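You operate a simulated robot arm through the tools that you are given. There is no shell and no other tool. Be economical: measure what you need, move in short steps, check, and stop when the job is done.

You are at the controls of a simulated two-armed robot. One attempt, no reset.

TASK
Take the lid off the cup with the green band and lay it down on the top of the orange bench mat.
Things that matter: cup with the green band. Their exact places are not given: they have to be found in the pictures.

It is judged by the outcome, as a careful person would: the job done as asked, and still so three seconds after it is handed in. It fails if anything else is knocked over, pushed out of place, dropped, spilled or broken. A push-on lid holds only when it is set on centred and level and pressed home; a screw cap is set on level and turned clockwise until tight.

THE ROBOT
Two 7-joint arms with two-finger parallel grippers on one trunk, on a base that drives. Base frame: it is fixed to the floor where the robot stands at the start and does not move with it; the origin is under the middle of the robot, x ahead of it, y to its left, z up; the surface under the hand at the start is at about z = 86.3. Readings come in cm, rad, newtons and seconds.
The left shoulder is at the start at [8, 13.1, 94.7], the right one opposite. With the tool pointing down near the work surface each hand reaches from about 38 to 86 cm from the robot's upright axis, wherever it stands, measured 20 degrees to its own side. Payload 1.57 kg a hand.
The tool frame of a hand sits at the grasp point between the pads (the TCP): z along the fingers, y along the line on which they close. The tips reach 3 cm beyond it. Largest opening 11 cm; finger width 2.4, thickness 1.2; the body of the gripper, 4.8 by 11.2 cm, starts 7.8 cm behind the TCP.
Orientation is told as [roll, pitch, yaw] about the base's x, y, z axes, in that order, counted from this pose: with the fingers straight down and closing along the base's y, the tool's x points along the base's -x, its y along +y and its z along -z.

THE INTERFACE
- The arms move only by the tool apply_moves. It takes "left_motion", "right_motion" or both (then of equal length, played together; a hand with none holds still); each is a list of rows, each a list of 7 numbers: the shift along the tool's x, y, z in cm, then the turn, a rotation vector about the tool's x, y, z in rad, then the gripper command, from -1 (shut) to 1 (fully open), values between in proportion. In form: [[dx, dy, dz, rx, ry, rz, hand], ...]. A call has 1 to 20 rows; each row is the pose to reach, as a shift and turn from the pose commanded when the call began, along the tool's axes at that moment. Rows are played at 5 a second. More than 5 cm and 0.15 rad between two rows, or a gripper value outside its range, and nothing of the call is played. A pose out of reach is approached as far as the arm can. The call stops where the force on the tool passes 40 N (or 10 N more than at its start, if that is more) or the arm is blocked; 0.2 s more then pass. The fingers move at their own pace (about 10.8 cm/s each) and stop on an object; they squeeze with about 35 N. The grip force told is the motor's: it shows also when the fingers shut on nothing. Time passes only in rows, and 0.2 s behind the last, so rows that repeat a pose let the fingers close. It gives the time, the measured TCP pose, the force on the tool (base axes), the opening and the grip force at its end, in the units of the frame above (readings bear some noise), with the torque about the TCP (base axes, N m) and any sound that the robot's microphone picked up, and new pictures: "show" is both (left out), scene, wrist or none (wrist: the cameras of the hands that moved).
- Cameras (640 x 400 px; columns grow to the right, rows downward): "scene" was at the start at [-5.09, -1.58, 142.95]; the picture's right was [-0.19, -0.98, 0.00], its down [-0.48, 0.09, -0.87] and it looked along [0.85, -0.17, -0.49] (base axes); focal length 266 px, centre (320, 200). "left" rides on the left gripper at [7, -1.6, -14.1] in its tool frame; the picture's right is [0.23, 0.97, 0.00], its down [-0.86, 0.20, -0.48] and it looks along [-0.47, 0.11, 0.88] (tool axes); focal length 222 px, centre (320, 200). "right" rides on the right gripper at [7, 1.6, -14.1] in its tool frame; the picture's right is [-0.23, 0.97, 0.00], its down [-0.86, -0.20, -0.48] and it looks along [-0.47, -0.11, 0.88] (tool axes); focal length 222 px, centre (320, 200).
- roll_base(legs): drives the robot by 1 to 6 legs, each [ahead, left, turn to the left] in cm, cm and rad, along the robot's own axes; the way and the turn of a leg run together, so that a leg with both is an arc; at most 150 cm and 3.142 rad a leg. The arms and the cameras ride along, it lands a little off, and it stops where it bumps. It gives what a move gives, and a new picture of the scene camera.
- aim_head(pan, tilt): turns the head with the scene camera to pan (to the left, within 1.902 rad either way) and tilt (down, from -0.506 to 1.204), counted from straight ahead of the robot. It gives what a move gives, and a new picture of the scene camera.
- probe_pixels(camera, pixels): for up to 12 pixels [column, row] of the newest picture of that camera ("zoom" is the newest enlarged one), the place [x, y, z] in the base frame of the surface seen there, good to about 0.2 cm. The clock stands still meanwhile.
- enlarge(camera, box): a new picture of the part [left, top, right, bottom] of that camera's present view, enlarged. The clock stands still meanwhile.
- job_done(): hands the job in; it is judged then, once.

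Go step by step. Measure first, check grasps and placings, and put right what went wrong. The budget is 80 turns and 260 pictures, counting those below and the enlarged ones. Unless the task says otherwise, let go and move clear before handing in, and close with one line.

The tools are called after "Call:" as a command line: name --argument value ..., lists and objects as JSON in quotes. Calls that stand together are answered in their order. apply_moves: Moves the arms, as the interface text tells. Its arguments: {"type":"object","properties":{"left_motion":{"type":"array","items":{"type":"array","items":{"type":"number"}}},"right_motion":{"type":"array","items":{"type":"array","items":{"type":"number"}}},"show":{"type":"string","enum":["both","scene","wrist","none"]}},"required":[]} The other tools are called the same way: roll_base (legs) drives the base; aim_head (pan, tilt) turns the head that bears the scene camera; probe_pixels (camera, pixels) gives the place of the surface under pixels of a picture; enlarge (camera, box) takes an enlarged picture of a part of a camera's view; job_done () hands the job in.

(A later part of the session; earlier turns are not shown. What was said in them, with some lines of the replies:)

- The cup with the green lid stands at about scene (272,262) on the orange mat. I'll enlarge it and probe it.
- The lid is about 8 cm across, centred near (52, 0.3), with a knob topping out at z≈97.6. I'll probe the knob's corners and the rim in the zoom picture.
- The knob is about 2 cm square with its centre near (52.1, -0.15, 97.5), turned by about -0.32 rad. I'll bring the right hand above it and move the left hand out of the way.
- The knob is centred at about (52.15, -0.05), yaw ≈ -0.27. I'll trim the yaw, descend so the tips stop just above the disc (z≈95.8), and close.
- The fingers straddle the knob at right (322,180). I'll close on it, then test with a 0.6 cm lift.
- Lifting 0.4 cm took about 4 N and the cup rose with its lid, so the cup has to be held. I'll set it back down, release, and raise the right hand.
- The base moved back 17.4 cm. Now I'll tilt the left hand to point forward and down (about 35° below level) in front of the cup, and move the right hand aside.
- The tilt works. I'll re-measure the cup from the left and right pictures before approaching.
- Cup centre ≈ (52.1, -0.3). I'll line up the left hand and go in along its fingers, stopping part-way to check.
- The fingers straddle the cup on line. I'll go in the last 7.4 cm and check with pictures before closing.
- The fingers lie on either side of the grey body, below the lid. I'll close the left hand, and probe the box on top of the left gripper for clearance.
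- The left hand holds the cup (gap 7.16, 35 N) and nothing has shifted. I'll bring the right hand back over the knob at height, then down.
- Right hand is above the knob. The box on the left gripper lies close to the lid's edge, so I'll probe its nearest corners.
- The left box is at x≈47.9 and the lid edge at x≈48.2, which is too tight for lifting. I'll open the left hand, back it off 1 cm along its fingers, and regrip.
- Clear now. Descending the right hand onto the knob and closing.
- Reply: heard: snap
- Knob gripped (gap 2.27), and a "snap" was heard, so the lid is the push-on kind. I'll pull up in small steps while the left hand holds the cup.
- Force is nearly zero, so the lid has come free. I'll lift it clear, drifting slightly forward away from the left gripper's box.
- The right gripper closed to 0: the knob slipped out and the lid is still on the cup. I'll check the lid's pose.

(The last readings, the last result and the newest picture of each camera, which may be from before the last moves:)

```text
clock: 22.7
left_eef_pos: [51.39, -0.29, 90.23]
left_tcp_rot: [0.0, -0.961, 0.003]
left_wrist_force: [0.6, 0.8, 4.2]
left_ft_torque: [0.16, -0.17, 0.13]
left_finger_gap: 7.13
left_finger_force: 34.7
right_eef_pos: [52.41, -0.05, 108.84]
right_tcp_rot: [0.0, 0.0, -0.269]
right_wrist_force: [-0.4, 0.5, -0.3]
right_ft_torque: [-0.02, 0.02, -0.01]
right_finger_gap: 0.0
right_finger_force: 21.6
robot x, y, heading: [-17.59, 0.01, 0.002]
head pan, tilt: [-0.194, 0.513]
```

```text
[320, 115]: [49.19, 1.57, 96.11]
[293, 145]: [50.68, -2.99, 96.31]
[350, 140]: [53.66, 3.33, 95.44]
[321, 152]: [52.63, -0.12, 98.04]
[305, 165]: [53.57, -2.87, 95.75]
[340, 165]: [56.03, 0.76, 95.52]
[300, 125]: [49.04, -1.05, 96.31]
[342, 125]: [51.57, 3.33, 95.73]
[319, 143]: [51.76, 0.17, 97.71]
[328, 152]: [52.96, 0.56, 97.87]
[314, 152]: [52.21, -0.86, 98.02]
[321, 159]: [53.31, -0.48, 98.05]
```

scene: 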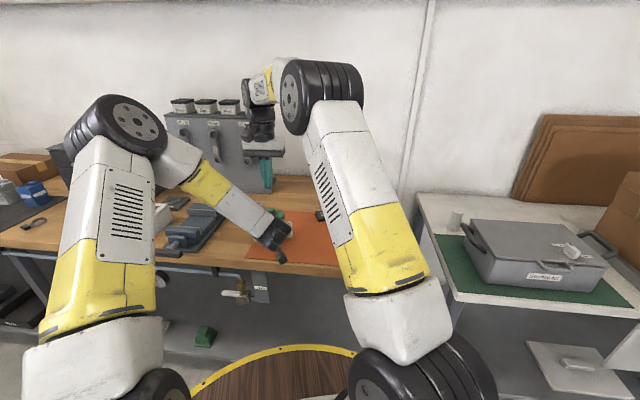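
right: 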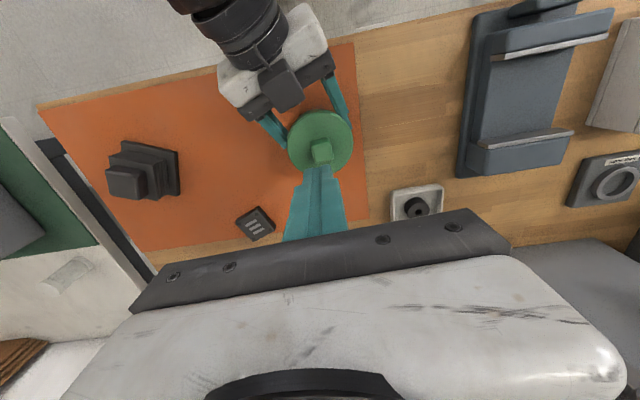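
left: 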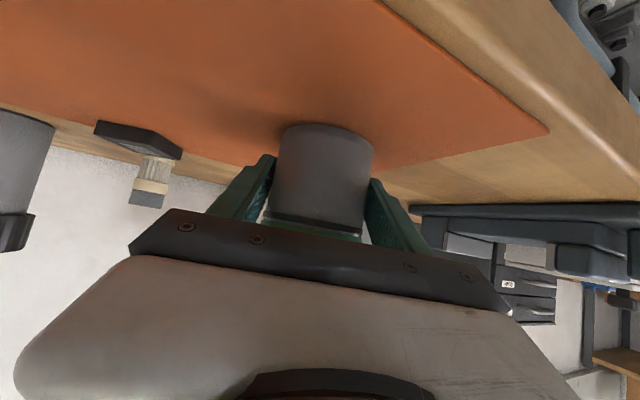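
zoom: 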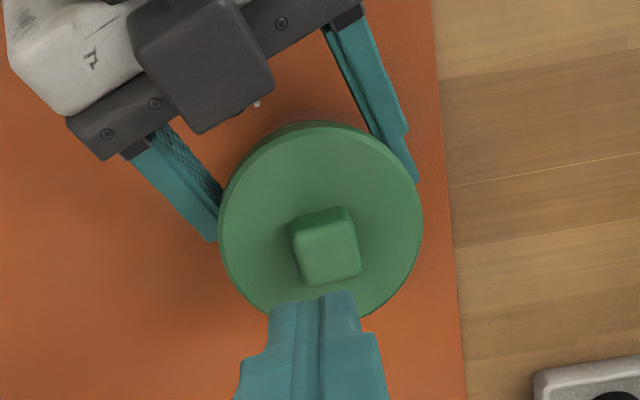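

The lid has popped loose: it sits slightly tilted (z 95.4–96.3) with the knob now at (52.6, -0.15, 98.0), so it was lifted and slipped. I'll open, align the hand with the tilt, and regrip the knob as low as possible.

Call:
apply_moves --right_motion '[[0, 0, 0, 0, 0, 0, -0.2], [0, 0, 0, 0, 0, 0, -0.2], [-0.29, 0.08, 1, 0.05, 0.04, 0, -0.2], [-0.29, 0.08, 5, 0.09, 0.07, 0, -0.2], [-0.29, 0.08, 8, 0.09, 0.07, 0, -0.2], [-0.29, 0.08, 9.3, 0.09, 0.07, 0, -0.2], [-0.29, 0.08, 9.7, 0.09, 0.07, 0, -0.2], [-0.29, 0.08, 9.7, 0.09, 0.07, 0, -0.2]]' --show "wrist"

Call:
enlarge --camera "right" --box '[250, 100, 390, 230]'

```text
clock: 24.5
left_eef_pos: [51.27, -0.31, 90.23]
left_tcp_rot: [0.0, -0.96, 0.005]
left_wrist_force: [-0.6, 0.9, 3.3]
left_ft_torque: [0.15, -0.09, 0.14]
left_finger_gap: 7.11
left_finger_force: 34.7
right_eef_pos: [52.5, -0.08, 98.63]
right_tcp_rot: [-0.091, 0.071, -0.271]
right_wrist_force: [0.1, -0.9, -0.7]
right_ft_torque: [0.0, 0.0, 0.0]
right_finger_gap: 4.38
right_finger_force: 0.1
robot x, y, heading: [-17.68, 0.08, 0.004]
head pan, tilt: [-0.194, 0.513]
```

right: 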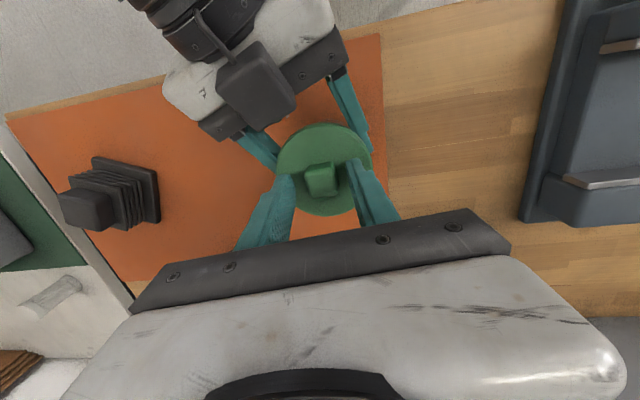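

```text
3.08 times, centred on (320, 165) of right
```

zoom: 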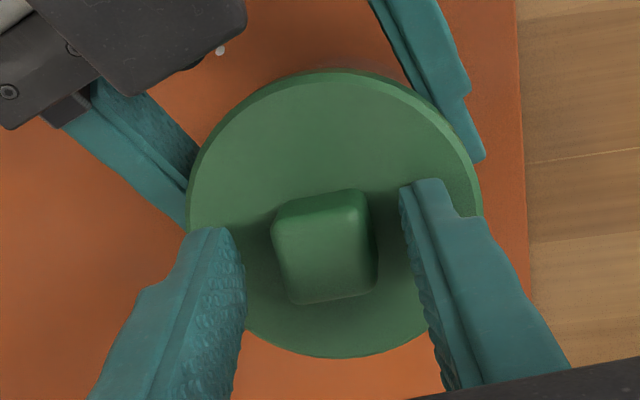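

The knob lies between the pads. Closing, then lifting slowly by 1 cm.

Call:
apply_moves --right_motion '[[0, 0, 0, 0, 0, 0, -1], [0, 0, 0, 0, 0, 0, -1], [0, 0, 0, 0, 0, 0, -1], [0, 0, 0, 0, 0, 0, -1], [0, 0, 0, 0, 0, 0, -1]]' --show "wrist"

Call:
enlarge --camera "right" --box '[250, 100, 390, 230]'

Call:
probe_pixels --camera "zoom" --pixels '[[320, 90], [210, 180], [455, 150], [260, 120], [400, 115], [322, 255], [322, 215]]'

```text
clock: 25.7
left_eef_pos: [51.19, -0.27, 90.19]
left_tcp_rot: [-0.001, -0.96, 0.003]
left_wrist_force: [1.5, -0.9, -0.8]
left_ft_torque: [-0.08, -0.08, 0.15]
left_finger_gap: 7.09
left_finger_force: 34.4
right_eef_pos: [52.48, -0.15, 98.81]
right_tcp_rot: [-0.089, 0.068, -0.269]
right_wrist_force: [2.4, 2.1, 11.5]
right_ft_torque: [0.46, -0.12, -0.02]
right_finger_gap: 2.34
right_finger_force: 34.8
robot x, y, heading: [-17.24, 0.29, 0.001]
head pan, tilt: [-0.194, 0.513]
```

right: 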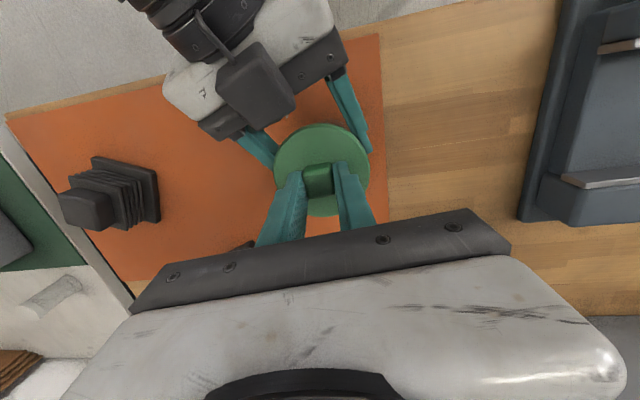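

```text
3.08 times, centred on (320, 165) of right
```

zoom: 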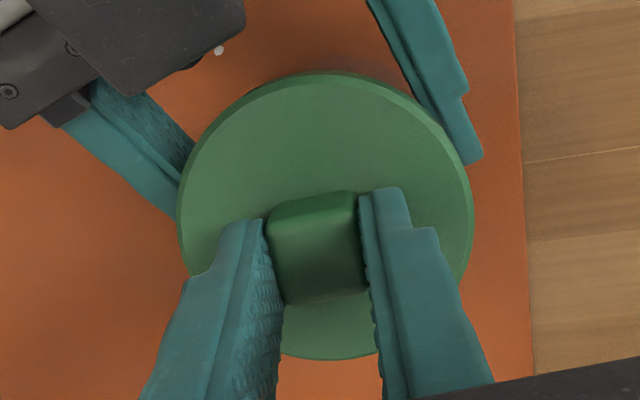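

```text
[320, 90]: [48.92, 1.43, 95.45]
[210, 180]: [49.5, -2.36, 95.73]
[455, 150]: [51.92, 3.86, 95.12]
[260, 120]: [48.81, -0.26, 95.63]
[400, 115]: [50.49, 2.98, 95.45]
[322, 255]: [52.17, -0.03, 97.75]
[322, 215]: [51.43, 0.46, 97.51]
```

Gripped (gap 2.34) with about 11 N pressing down. Lifting slowly in small rows.

Call:
apply_moves --right_motion '[[0, 0, -0.2, 0, 0, 0, -1], [0, 0, -0.4, 0, 0, 0, -1], [0, 0, -0.6, 0, 0, 0, -1], [0, 0, -0.8, 0, 0, 0, -1], [0, 0, -1.0, 0, 0, 0, -1], [0, 0, -1.0, 0, 0, 0, -1]]' --show "wrist"

Call:
enlarge --camera "right" --box '[250, 100, 390, 230]'

Call:
probe_pixels --camera "zoom" --pixels '[[320, 90], [210, 180], [455, 150], [260, 120], [400, 115], [322, 255], [322, 215], [330, 330]]'

```text
clock: 27.1
left_eef_pos: [51.26, -0.27, 90.19]
left_tcp_rot: [0.0, -0.96, 0.003]
left_wrist_force: [1.6, -2.8, 0.6]
left_ft_torque: [-0.04, -0.1, -0.08]
left_finger_gap: 7.13
left_finger_force: 35.0
right_eef_pos: [52.71, -0.31, 99.68]
right_tcp_rot: [-0.091, 0.069, -0.27]
right_wrist_force: [0.5, 0.1, 1.5]
right_ft_torque: [0.0, -0.02, -0.02]
right_finger_gap: 2.28
right_finger_force: 35.0
robot x, y, heading: [-17.38, -0.22, 0.004]
head pan, tilt: [-0.194, 0.513]
```

right: 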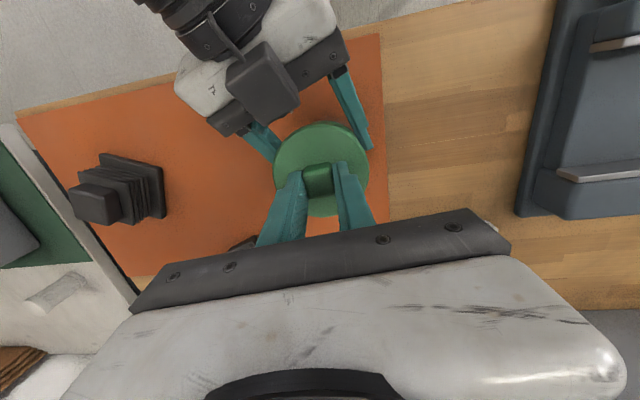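

```text
3.08 times, centred on (320, 165) of right
```

zoom: 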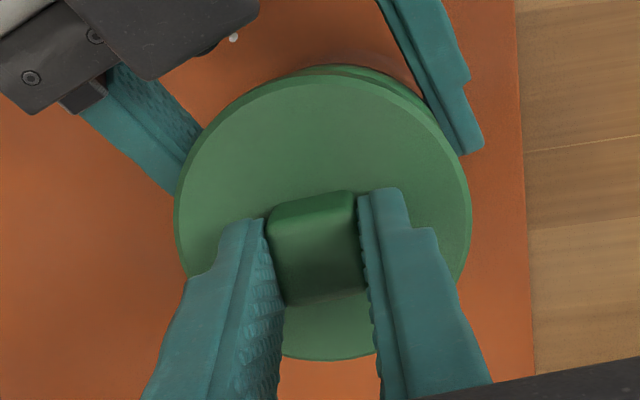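

```text
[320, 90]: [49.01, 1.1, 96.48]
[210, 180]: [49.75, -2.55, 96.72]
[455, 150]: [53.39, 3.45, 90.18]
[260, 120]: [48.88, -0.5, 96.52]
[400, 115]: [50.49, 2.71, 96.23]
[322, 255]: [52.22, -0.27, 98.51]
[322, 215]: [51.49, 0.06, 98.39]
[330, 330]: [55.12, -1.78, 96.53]
```

The lid is rising with the hand (disc now at z≈96.5, cup's band showing at zoom (360,70)). I'll continue slowly, easing forward away from the box.

Call:
apply_moves --right_motion '[[0, 0, -0.3, 0, 0, 0, -1], [-0.2, 0.05, -0.6, 0, 0, 0, -1], [-0.4, 0.1, -0.9, 0, 0, 0, -1], [-0.6, 0.15, -1.2, 0, 0, 0, -1], [-0.8, 0.2, -1.5, 0, 0, 0, -1], [-0.8, 0.2, -1.9, 0, 0, 0, -1], [-0.8, 0.2, -2.3, 0, 0, 0, -1], [-0.8, 0.2, -2.3, 0, 0, 0, -1]]' --show "wrist"

Call:
enlarge --camera "right" --box '[250, 100, 390, 230]'

Call:
probe_pixels --camera "zoom" --pixels '[[320, 100], [210, 190], [260, 130], [400, 125], [322, 255], [322, 225], [330, 330]]'

```text
clock: 28.9
left_eef_pos: [51.26, -0.31, 90.31]
left_tcp_rot: [-0.001, -0.96, 0.003]
left_wrist_force: [-1.0, -3.6, 1.1]
left_ft_torque: [0.01, 0.02, -0.04]
left_finger_gap: 7.1
left_finger_force: 35.0
right_eef_pos: [53.69, -0.12, 102.02]
right_tcp_rot: [-0.091, 0.07, -0.27]
right_wrist_force: [-0.5, -0.3, -1.0]
right_ft_torque: [0.01, -0.03, 0.0]
right_finger_gap: 2.25
right_finger_force: 34.7
robot x, y, heading: [-17.19, -0.15, 0.001]
head pan, tilt: [-0.194, 0.513]
```

right: 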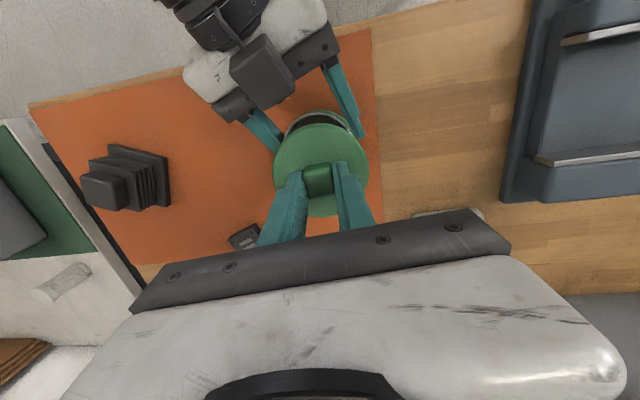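

```text
3.08 times, centred on (320, 165) of right
```

zoom: 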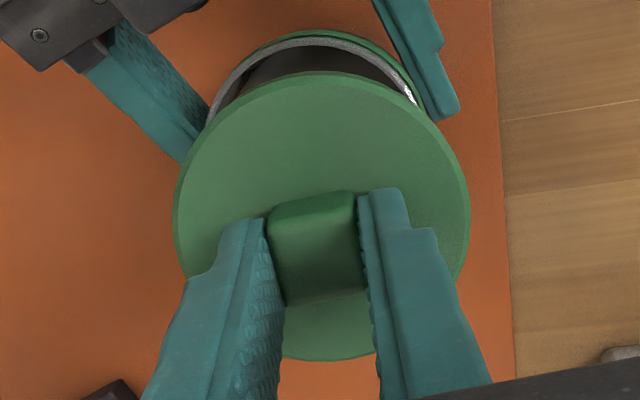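

```text
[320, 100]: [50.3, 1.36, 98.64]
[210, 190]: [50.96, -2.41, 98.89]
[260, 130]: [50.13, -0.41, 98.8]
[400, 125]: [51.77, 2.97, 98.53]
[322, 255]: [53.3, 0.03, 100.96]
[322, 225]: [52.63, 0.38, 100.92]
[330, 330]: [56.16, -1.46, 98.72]
```

The lid is off: the cup's open rim shows at zoom (320,50), and the lid is at z≈98.7 in the right hand. I'll raise it further and level the hand.

Call:
apply_moves --right_motion '[[0, 0, -1, 0, 0, 0, -1], [0, 0, -2, -0.03, -0.02, 0, -1], [0, 0, -3, -0.06, -0.04, 0, -1], [0, 0, -4, -0.09, -0.07, 0, -1], [0, 0, -5, -0.09, -0.07, 0, -1], [0, 0, -6, -0.09, -0.07, 0, -1], [0, 0, -7, -0.09, -0.07, 0, -1], [0, 0, -7, -0.09, -0.07, 0, -1]]'

Call:
enlarge --camera "right" --box '[120, 80, 400, 270]'

Call:
probe_pixels --camera "right" --pixels '[[300, 145], [340, 145], [320, 180], [322, 212], [200, 130], [200, 190], [230, 230], [250, 150], [175, 180], [120, 200], [60, 130]]'

```text
clock: 30.7
left_eef_pos: [51.3, -0.29, 90.19]
left_tcp_rot: [-0.002, -0.96, 0.003]
left_wrist_force: [-2.4, -3.5, 1.8]
left_ft_torque: [0.06, 0.03, 0.05]
left_finger_gap: 7.12
left_finger_force: 35.3
right_eef_pos: [54.34, 0.45, 108.85]
right_tcp_rot: [-0.001, 0.0, -0.266]
right_wrist_force: [-1.2, 1.4, -0.5]
right_ft_torque: [-0.01, 0.02, -0.04]
right_finger_gap: 2.27
right_finger_force: 34.7
robot x, y, heading: [-17.21, 0.36, 0.001]
head pan, tilt: [-0.194, 0.513]
```

scene: 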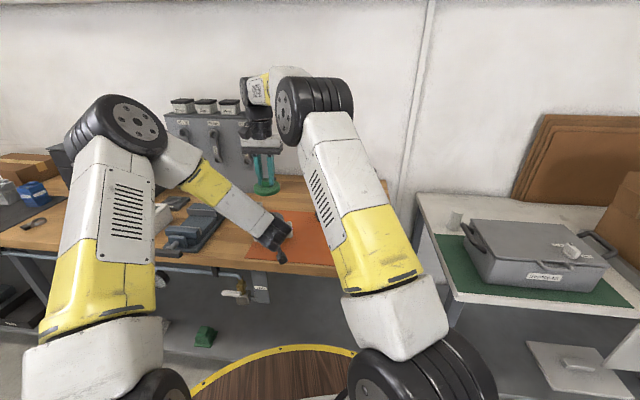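
right: 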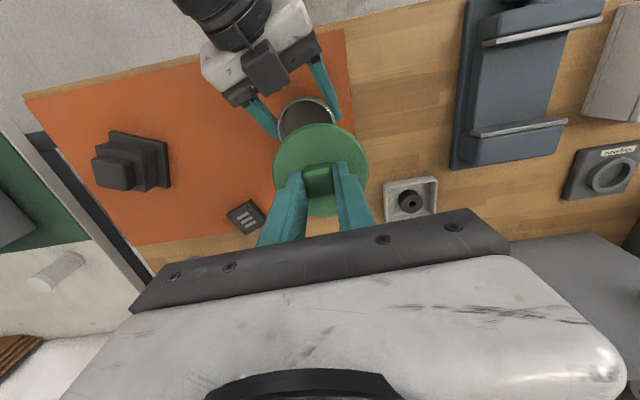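

```text
2.11 times, centred on (260, 175) of right
```

zoom: 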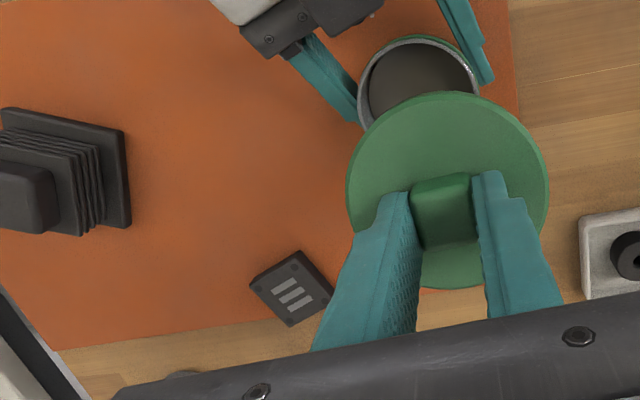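

```text
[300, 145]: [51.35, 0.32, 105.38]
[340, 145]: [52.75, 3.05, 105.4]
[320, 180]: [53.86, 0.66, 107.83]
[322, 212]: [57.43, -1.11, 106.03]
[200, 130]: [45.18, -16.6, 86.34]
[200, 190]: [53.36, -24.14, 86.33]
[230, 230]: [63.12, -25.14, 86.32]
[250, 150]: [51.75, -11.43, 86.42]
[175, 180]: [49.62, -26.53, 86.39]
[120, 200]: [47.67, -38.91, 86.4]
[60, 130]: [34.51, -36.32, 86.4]
```

Lid secure but pitched ~0.1 rad. I'll carry it to the clear mat spot around (50, -15.5), levelling it by 0.1 about tool y, and descend to z≈95.

Call:
apply_moves --right_motion '[[0, -1, 0, 0, 0.03, 0, -1], [0, -3, 0, 0, 0.06, 0, -1], [0, -5.5, 0, 0, 0.1, 0, -1], [0, -8, 0, 0, 0.1, 0, -1], [0, -10.5, 0, 0, 0.1, 0, -1], [0, -13, 0, 0, 0.1, 0, -1], [0, -15, 0, 0, 0.1, 0, -1], [0, -16.5, 1, 0, 0.1, 0, -1], [0, -16.5, 4, 0, 0.1, 0, -1], [0, -16.5, 7, 0, 0.1, 0, -1], [0, -16.5, 10, 0, 0.1, 0, -1], [0, -16.5, 13, 0, 0.1, 0, -1], [0, -16.5, 13, 0, 0.1, 0, -1]]'

Call:
probe_pixels --camera "right" --pixels '[[300, 145], [340, 145], [290, 160], [360, 165], [320, 180], [322, 212]]'

Call:
enlarge --camera "scene" --box '[240, 180, 360, 280]'

```text
clock: 33.5
left_eef_pos: [51.2, -0.16, 90.2]
left_tcp_rot: [0.0, -0.959, 0.003]
left_wrist_force: [-3.2, -0.1, 2.3]
left_ft_torque: [0.17, 0.04, 0.1]
left_finger_gap: 7.08
left_finger_force: 35.2
right_eef_pos: [49.75, -15.48, 95.88]
right_tcp_rot: [0.0, 0.1, -0.267]
right_wrist_force: [0.6, -0.5, -0.2]
right_ft_torque: [-0.02, 0.01, 0.03]
right_finger_gap: 2.27
right_finger_force: 35.2
robot x, y, heading: [-17.26, -0.16, 0.003]
head pan, tilt: [-0.194, 0.513]
```

scene: 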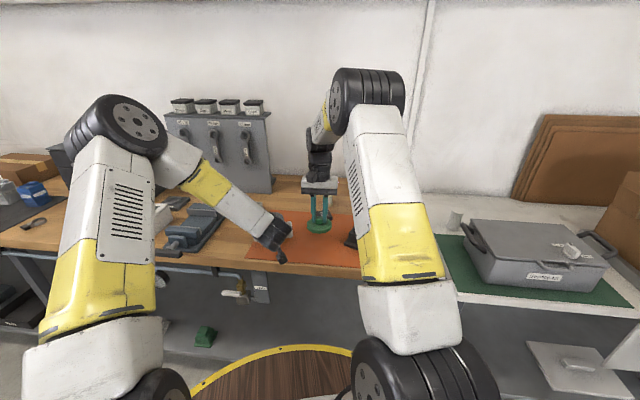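
right: 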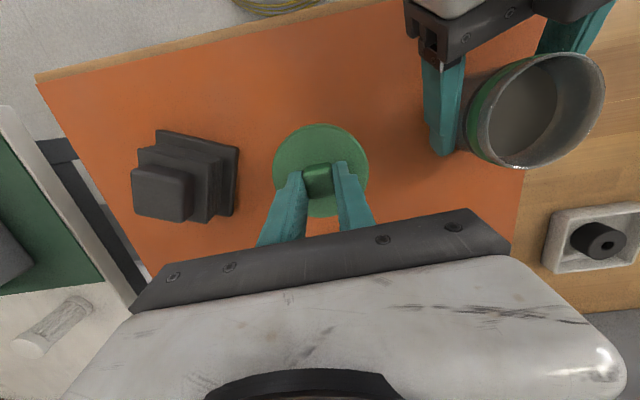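

```text
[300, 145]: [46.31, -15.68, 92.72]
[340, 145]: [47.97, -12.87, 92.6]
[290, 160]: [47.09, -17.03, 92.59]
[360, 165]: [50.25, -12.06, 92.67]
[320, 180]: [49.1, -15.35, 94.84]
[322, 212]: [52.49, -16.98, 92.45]
```

```text
4.00 times, centred on (300, 230) of scene
```

zoom: 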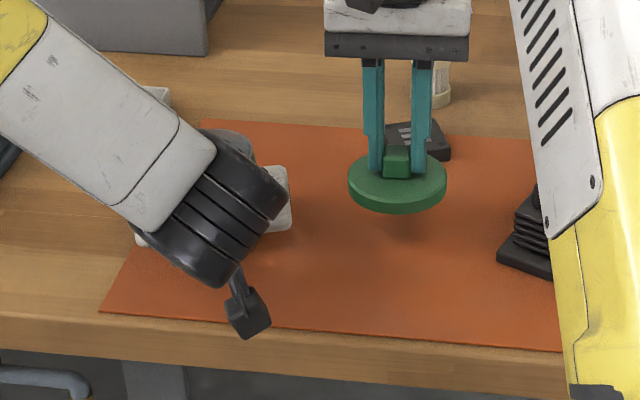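

The lid is level (z≈92.6 all round) above clear mat. Descending to near contact.

Call:
apply_moves --right_motion '[[0, 0, 1.5, 0, 0, 0, -1], [0, 0, 3, 0, 0, 0, -1], [0, 0, 4, 0, 0, 0, -1], [0, 0, 4.3, 0, 0, 0, -1], [0, 0, 4.6, 0, 0, 0, -1], [0, 0, 4.6, 0, 0, 0, -1]]' --show "scene"

Call:
enlarge --camera "scene" --box '[280, 200, 360, 260]'

```text
clock: 34.9
left_eef_pos: [51.34, -0.23, 90.18]
left_tcp_rot: [0.001, -0.96, 0.003]
left_wrist_force: [-3.4, 0.3, 2.2]
left_ft_torque: [0.19, 0.01, 0.14]
left_finger_gap: 7.06
left_finger_force: 35.0
right_eef_pos: [49.65, -15.41, 91.24]
right_tcp_rot: [0.001, 0.1, -0.266]
right_wrist_force: [-0.4, -0.2, -0.2]
right_ft_torque: [0.0, -0.01, -0.01]
right_finger_gap: 2.24
right_finger_force: 35.2
robot x, y, heading: [-17.25, -0.06, 0.002]
head pan, tilt: [-0.194, 0.513]
```

scene: 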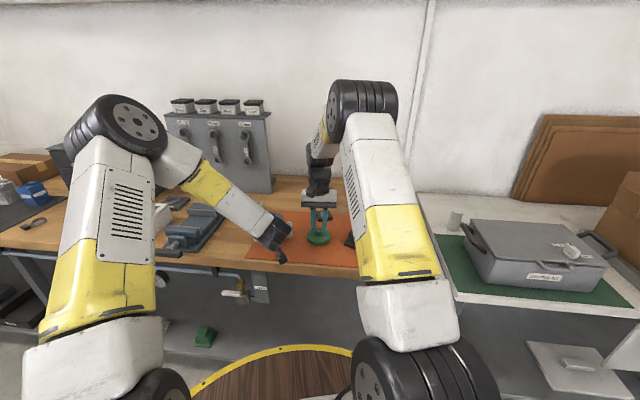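

```text
6.67 times, centred on (320, 230) of scene
```

zoom: 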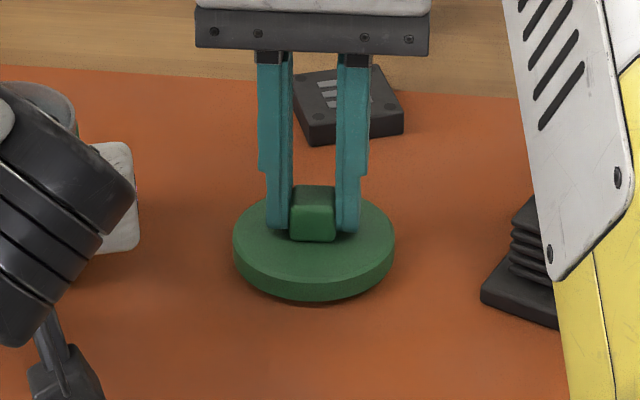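

No contact yet but very near the mat. Lowering in fine steps.

Call:
apply_moves --right_motion '[[0, 0, 0.1, 0, 0, 0, -1], [0, 0, 0.2, 0, 0, 0, -1], [0, 0, 0.3, 0, 0, 0, -1], [0, 0, 0.4, 0, 0, 0, -1], [0, 0, 0.4, 0, 0, 0, -1]]' --show "none"

Call:
enlarge --camera "scene" --box '[280, 200, 360, 260]'

Call:
probe_pixels --camera "zoom" --pixels '[[250, 240], [315, 270], [380, 235], [315, 215], [315, 290]]'

```text
clock: 36.1
left_eef_pos: [51.24, -0.29, 90.21]
left_tcp_rot: [0.0, -0.961, 0.003]
left_wrist_force: [-2.1, 1.5, 0.3]
left_ft_torque: [0.17, 0.01, 0.13]
left_finger_gap: 7.09
left_finger_force: 34.6
right_eef_pos: [49.57, -15.43, 91.12]
right_tcp_rot: [0.001, 0.1, -0.265]
right_wrist_force: [-0.3, -1.1, 2.0]
right_ft_torque: [-0.03, -0.11, -0.04]
right_finger_gap: 2.28
right_finger_force: 34.8
robot x, y, heading: [-17.69, 0.23, 0.005]
head pan, tilt: [-0.194, 0.513]
```

```text
6.67 times, centred on (320, 230) of scene
```

zoom: 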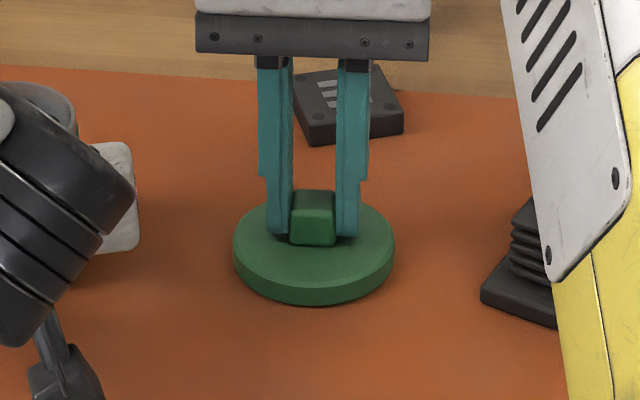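

```text
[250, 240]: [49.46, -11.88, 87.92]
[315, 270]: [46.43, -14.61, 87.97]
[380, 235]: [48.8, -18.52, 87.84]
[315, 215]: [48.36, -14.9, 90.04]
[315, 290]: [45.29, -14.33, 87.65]
```

Light contact (2 N), with the lid flat on the mat (top z≈87.9). I'll open the right gripper and rise clear.

Call:
apply_moves --right_motion '[[0, 0, 0.1, 0, 0, 0, -1], [0, 0, 0.1, 0, 0, 0, -0.4], [0, 0, 0.1, 0, 0, 0, -0.2], [0, 0, 0.1, 0, 0, 0, -0.2], [0, 0, -0.5, 0, 0, 0, -0.2], [0, 0, -2, 0, 0, 0, -0.2], [0, 0, -5, 0, 0, 0, -0.2], [0, 0, -10, 0, 0, 0, -0.2], [0, 0, -15, 0, 0, 0, -0.2], [0, 0, -20, 0, 0, 0, -0.2], [0, 0, -20, 0, 0, 0, -0.2]]'

Call:
enlarge --camera "scene" --box '[240, 190, 360, 280]'

```text
clock: 38.5
left_eef_pos: [51.26, -0.26, 90.22]
left_tcp_rot: [0.0, -0.959, 0.002]
left_wrist_force: [-2.7, 0.7, 0.7]
left_ft_torque: [0.16, 0.01, 0.17]
left_finger_gap: 7.08
left_finger_force: 34.9
right_eef_pos: [51.34, -15.99, 111.1]
right_tcp_rot: [-0.001, 0.098, -0.268]
right_wrist_force: [-0.4, -0.1, 0.0]
right_ft_torque: [0.0, 0.0, -0.01]
right_finger_gap: 4.41
right_finger_force: 0.0
robot x, y, heading: [-17.24, 0.01, 0.003]
head pan, tilt: [-0.194, 0.513]
```

scene: 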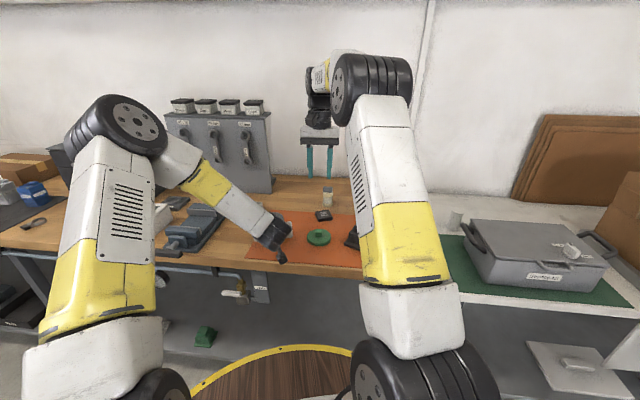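
right: 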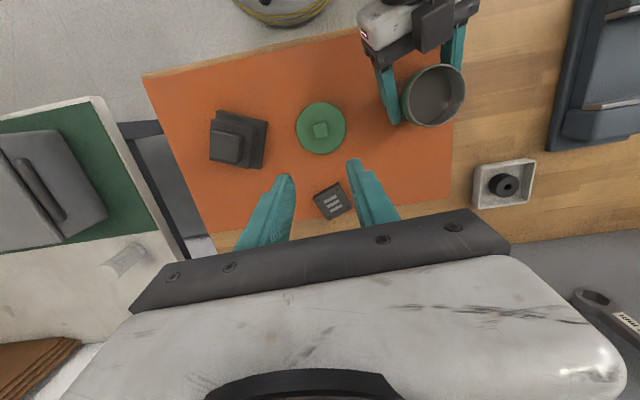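

```text
4.44 times, centred on (300, 235) of scene
```

zoom: 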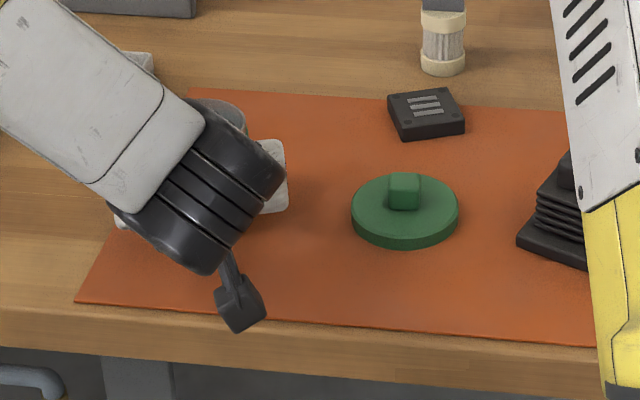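

The lid lies flat on the mat. Before letting go of the cup I'll check that it stands upright at mat level.

Call:
enlarge --camera "right" --box '[350, 40, 490, 150]'

Call:
enlarge --camera "left" --box '[200, 80, 440, 260]'

Call:
probe_pixels --camera "right" --pixels '[[412, 88], [440, 66], [463, 90], [432, 125], [425, 73], [455, 108]]'

```text
3.64 times, centred on (420, 95) of right
```

zoom: 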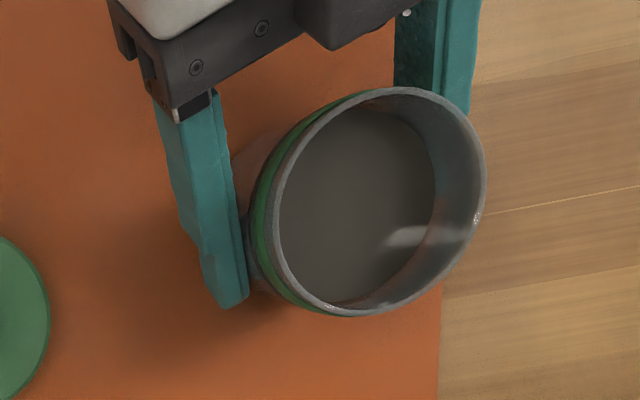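

```text
2.22 times, centred on (320, 170) of left
```

zoom: 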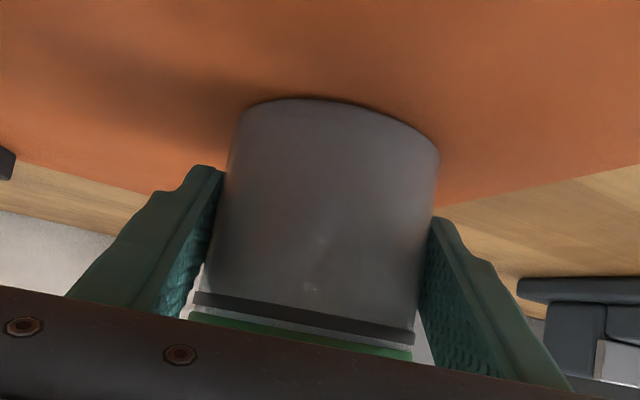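

```text
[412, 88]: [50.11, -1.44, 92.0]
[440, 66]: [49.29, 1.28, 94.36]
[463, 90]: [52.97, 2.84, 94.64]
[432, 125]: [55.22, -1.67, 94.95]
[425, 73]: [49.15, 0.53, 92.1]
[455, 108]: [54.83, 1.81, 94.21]
```

I'll probe the rim more precisely for tilt.

Call:
enlarge --camera "right" --box '[350, 40, 490, 150]'

Call:
probe_pixels --camera "zoom" --pixels '[[390, 90], [330, 118], [287, 170], [274, 230], [300, 293], [345, 312], [400, 298], [455, 255], [482, 190], [460, 120]]'

Call:
probe_pixels --camera "left" --pixels '[[290, 128], [320, 126], [350, 134], [374, 150], [300, 150], [350, 155], [320, 200]]'

```text
3.64 times, centred on (420, 95) of right
```

zoom: 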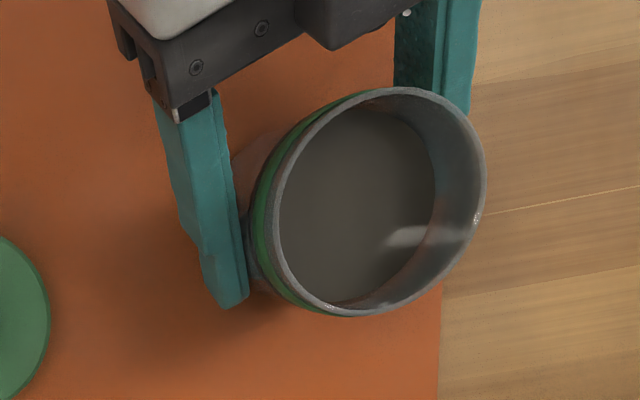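

```text
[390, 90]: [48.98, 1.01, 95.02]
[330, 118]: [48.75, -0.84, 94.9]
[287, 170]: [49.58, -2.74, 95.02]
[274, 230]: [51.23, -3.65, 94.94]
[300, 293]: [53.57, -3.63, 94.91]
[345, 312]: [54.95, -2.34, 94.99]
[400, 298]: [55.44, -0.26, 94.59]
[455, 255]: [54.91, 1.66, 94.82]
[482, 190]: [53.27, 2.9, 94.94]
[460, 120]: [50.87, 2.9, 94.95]
```

```text
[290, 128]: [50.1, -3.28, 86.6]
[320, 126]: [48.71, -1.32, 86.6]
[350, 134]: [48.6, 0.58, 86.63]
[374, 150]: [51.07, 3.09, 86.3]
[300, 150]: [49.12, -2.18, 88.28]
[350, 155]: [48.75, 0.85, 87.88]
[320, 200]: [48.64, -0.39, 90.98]
```

The rim is level (z≈94.95 all round) and the base is at mat level. I'll open the left hand and withdraw straight back along its fingers.

Call:
apply_moves --left_motion '[[0, 0, 0, 0, 0, 0, 0.4], [0, 0, 0, 0, 0, 0, 0.7], [0, 0, 0, 0, 0, 0, 1], [0, 0, 0, 0, 0, 0, 1], [0, 0, -2, 0, 0, 0, 1], [0, 0, -5, 0, 0, 0, 1], [0, 0, -9, 0, 0, 0, 1], [0, 0, -13, 0, 0, 0, 1], [0, 0, -17, 0, 0, 0, 1], [0, 0, -17, 0, 0, 0, 1]]'

Call:
enlarge --camera "right" --box '[200, 30, 490, 220]'

```text
clock: 40.7
left_eef_pos: [37.07, -0.52, 100.18]
left_tcp_rot: [0.001, -0.96, 0.003]
left_wrist_force: [0.0, 0.1, 0.1]
left_ft_torque: [0.0, -0.01, 0.01]
left_finger_gap: 11.01
left_finger_force: 0.0
right_eef_pos: [51.35, -15.86, 111.22]
right_tcp_rot: [-0.001, 0.101, -0.267]
right_wrist_force: [0.2, 0.0, -0.7]
right_ft_torque: [0.0, 0.03, 0.02]
right_finger_gap: 4.4
right_finger_force: 0.0
robot x, y, heading: [-17.31, 0.23, 0.008]
head pan, tilt: [-0.194, 0.513]
```

scene: 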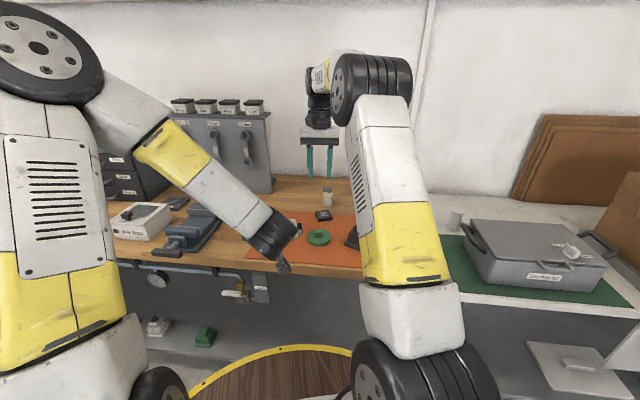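
left: 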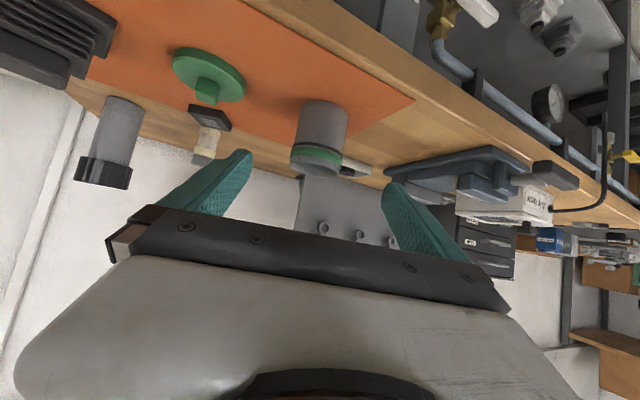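

```text
2.11 times, centred on (345, 125) of right
```

zoom: 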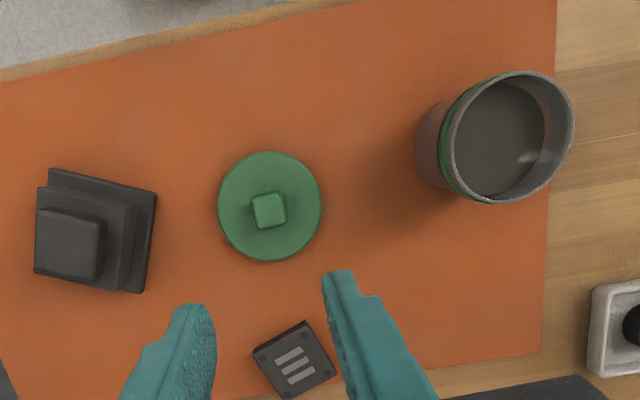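

The cup stands upright and open with its green band at zoom (450,140). The lid lies flat on the orange mat at zoom (270,205), both hands are clear, and nothing else has moved. I'm handing in.

Call:
job_done

```text
The job is handed in.
```

The lid is off the green-banded cup and lying flat on the orange mat. The cup is upright where it stood and nothing else moved. On the first pull the knob slipped from the gripper and the lid dropped about a centimetre back onto the cup; the second try lifted it cleanly.
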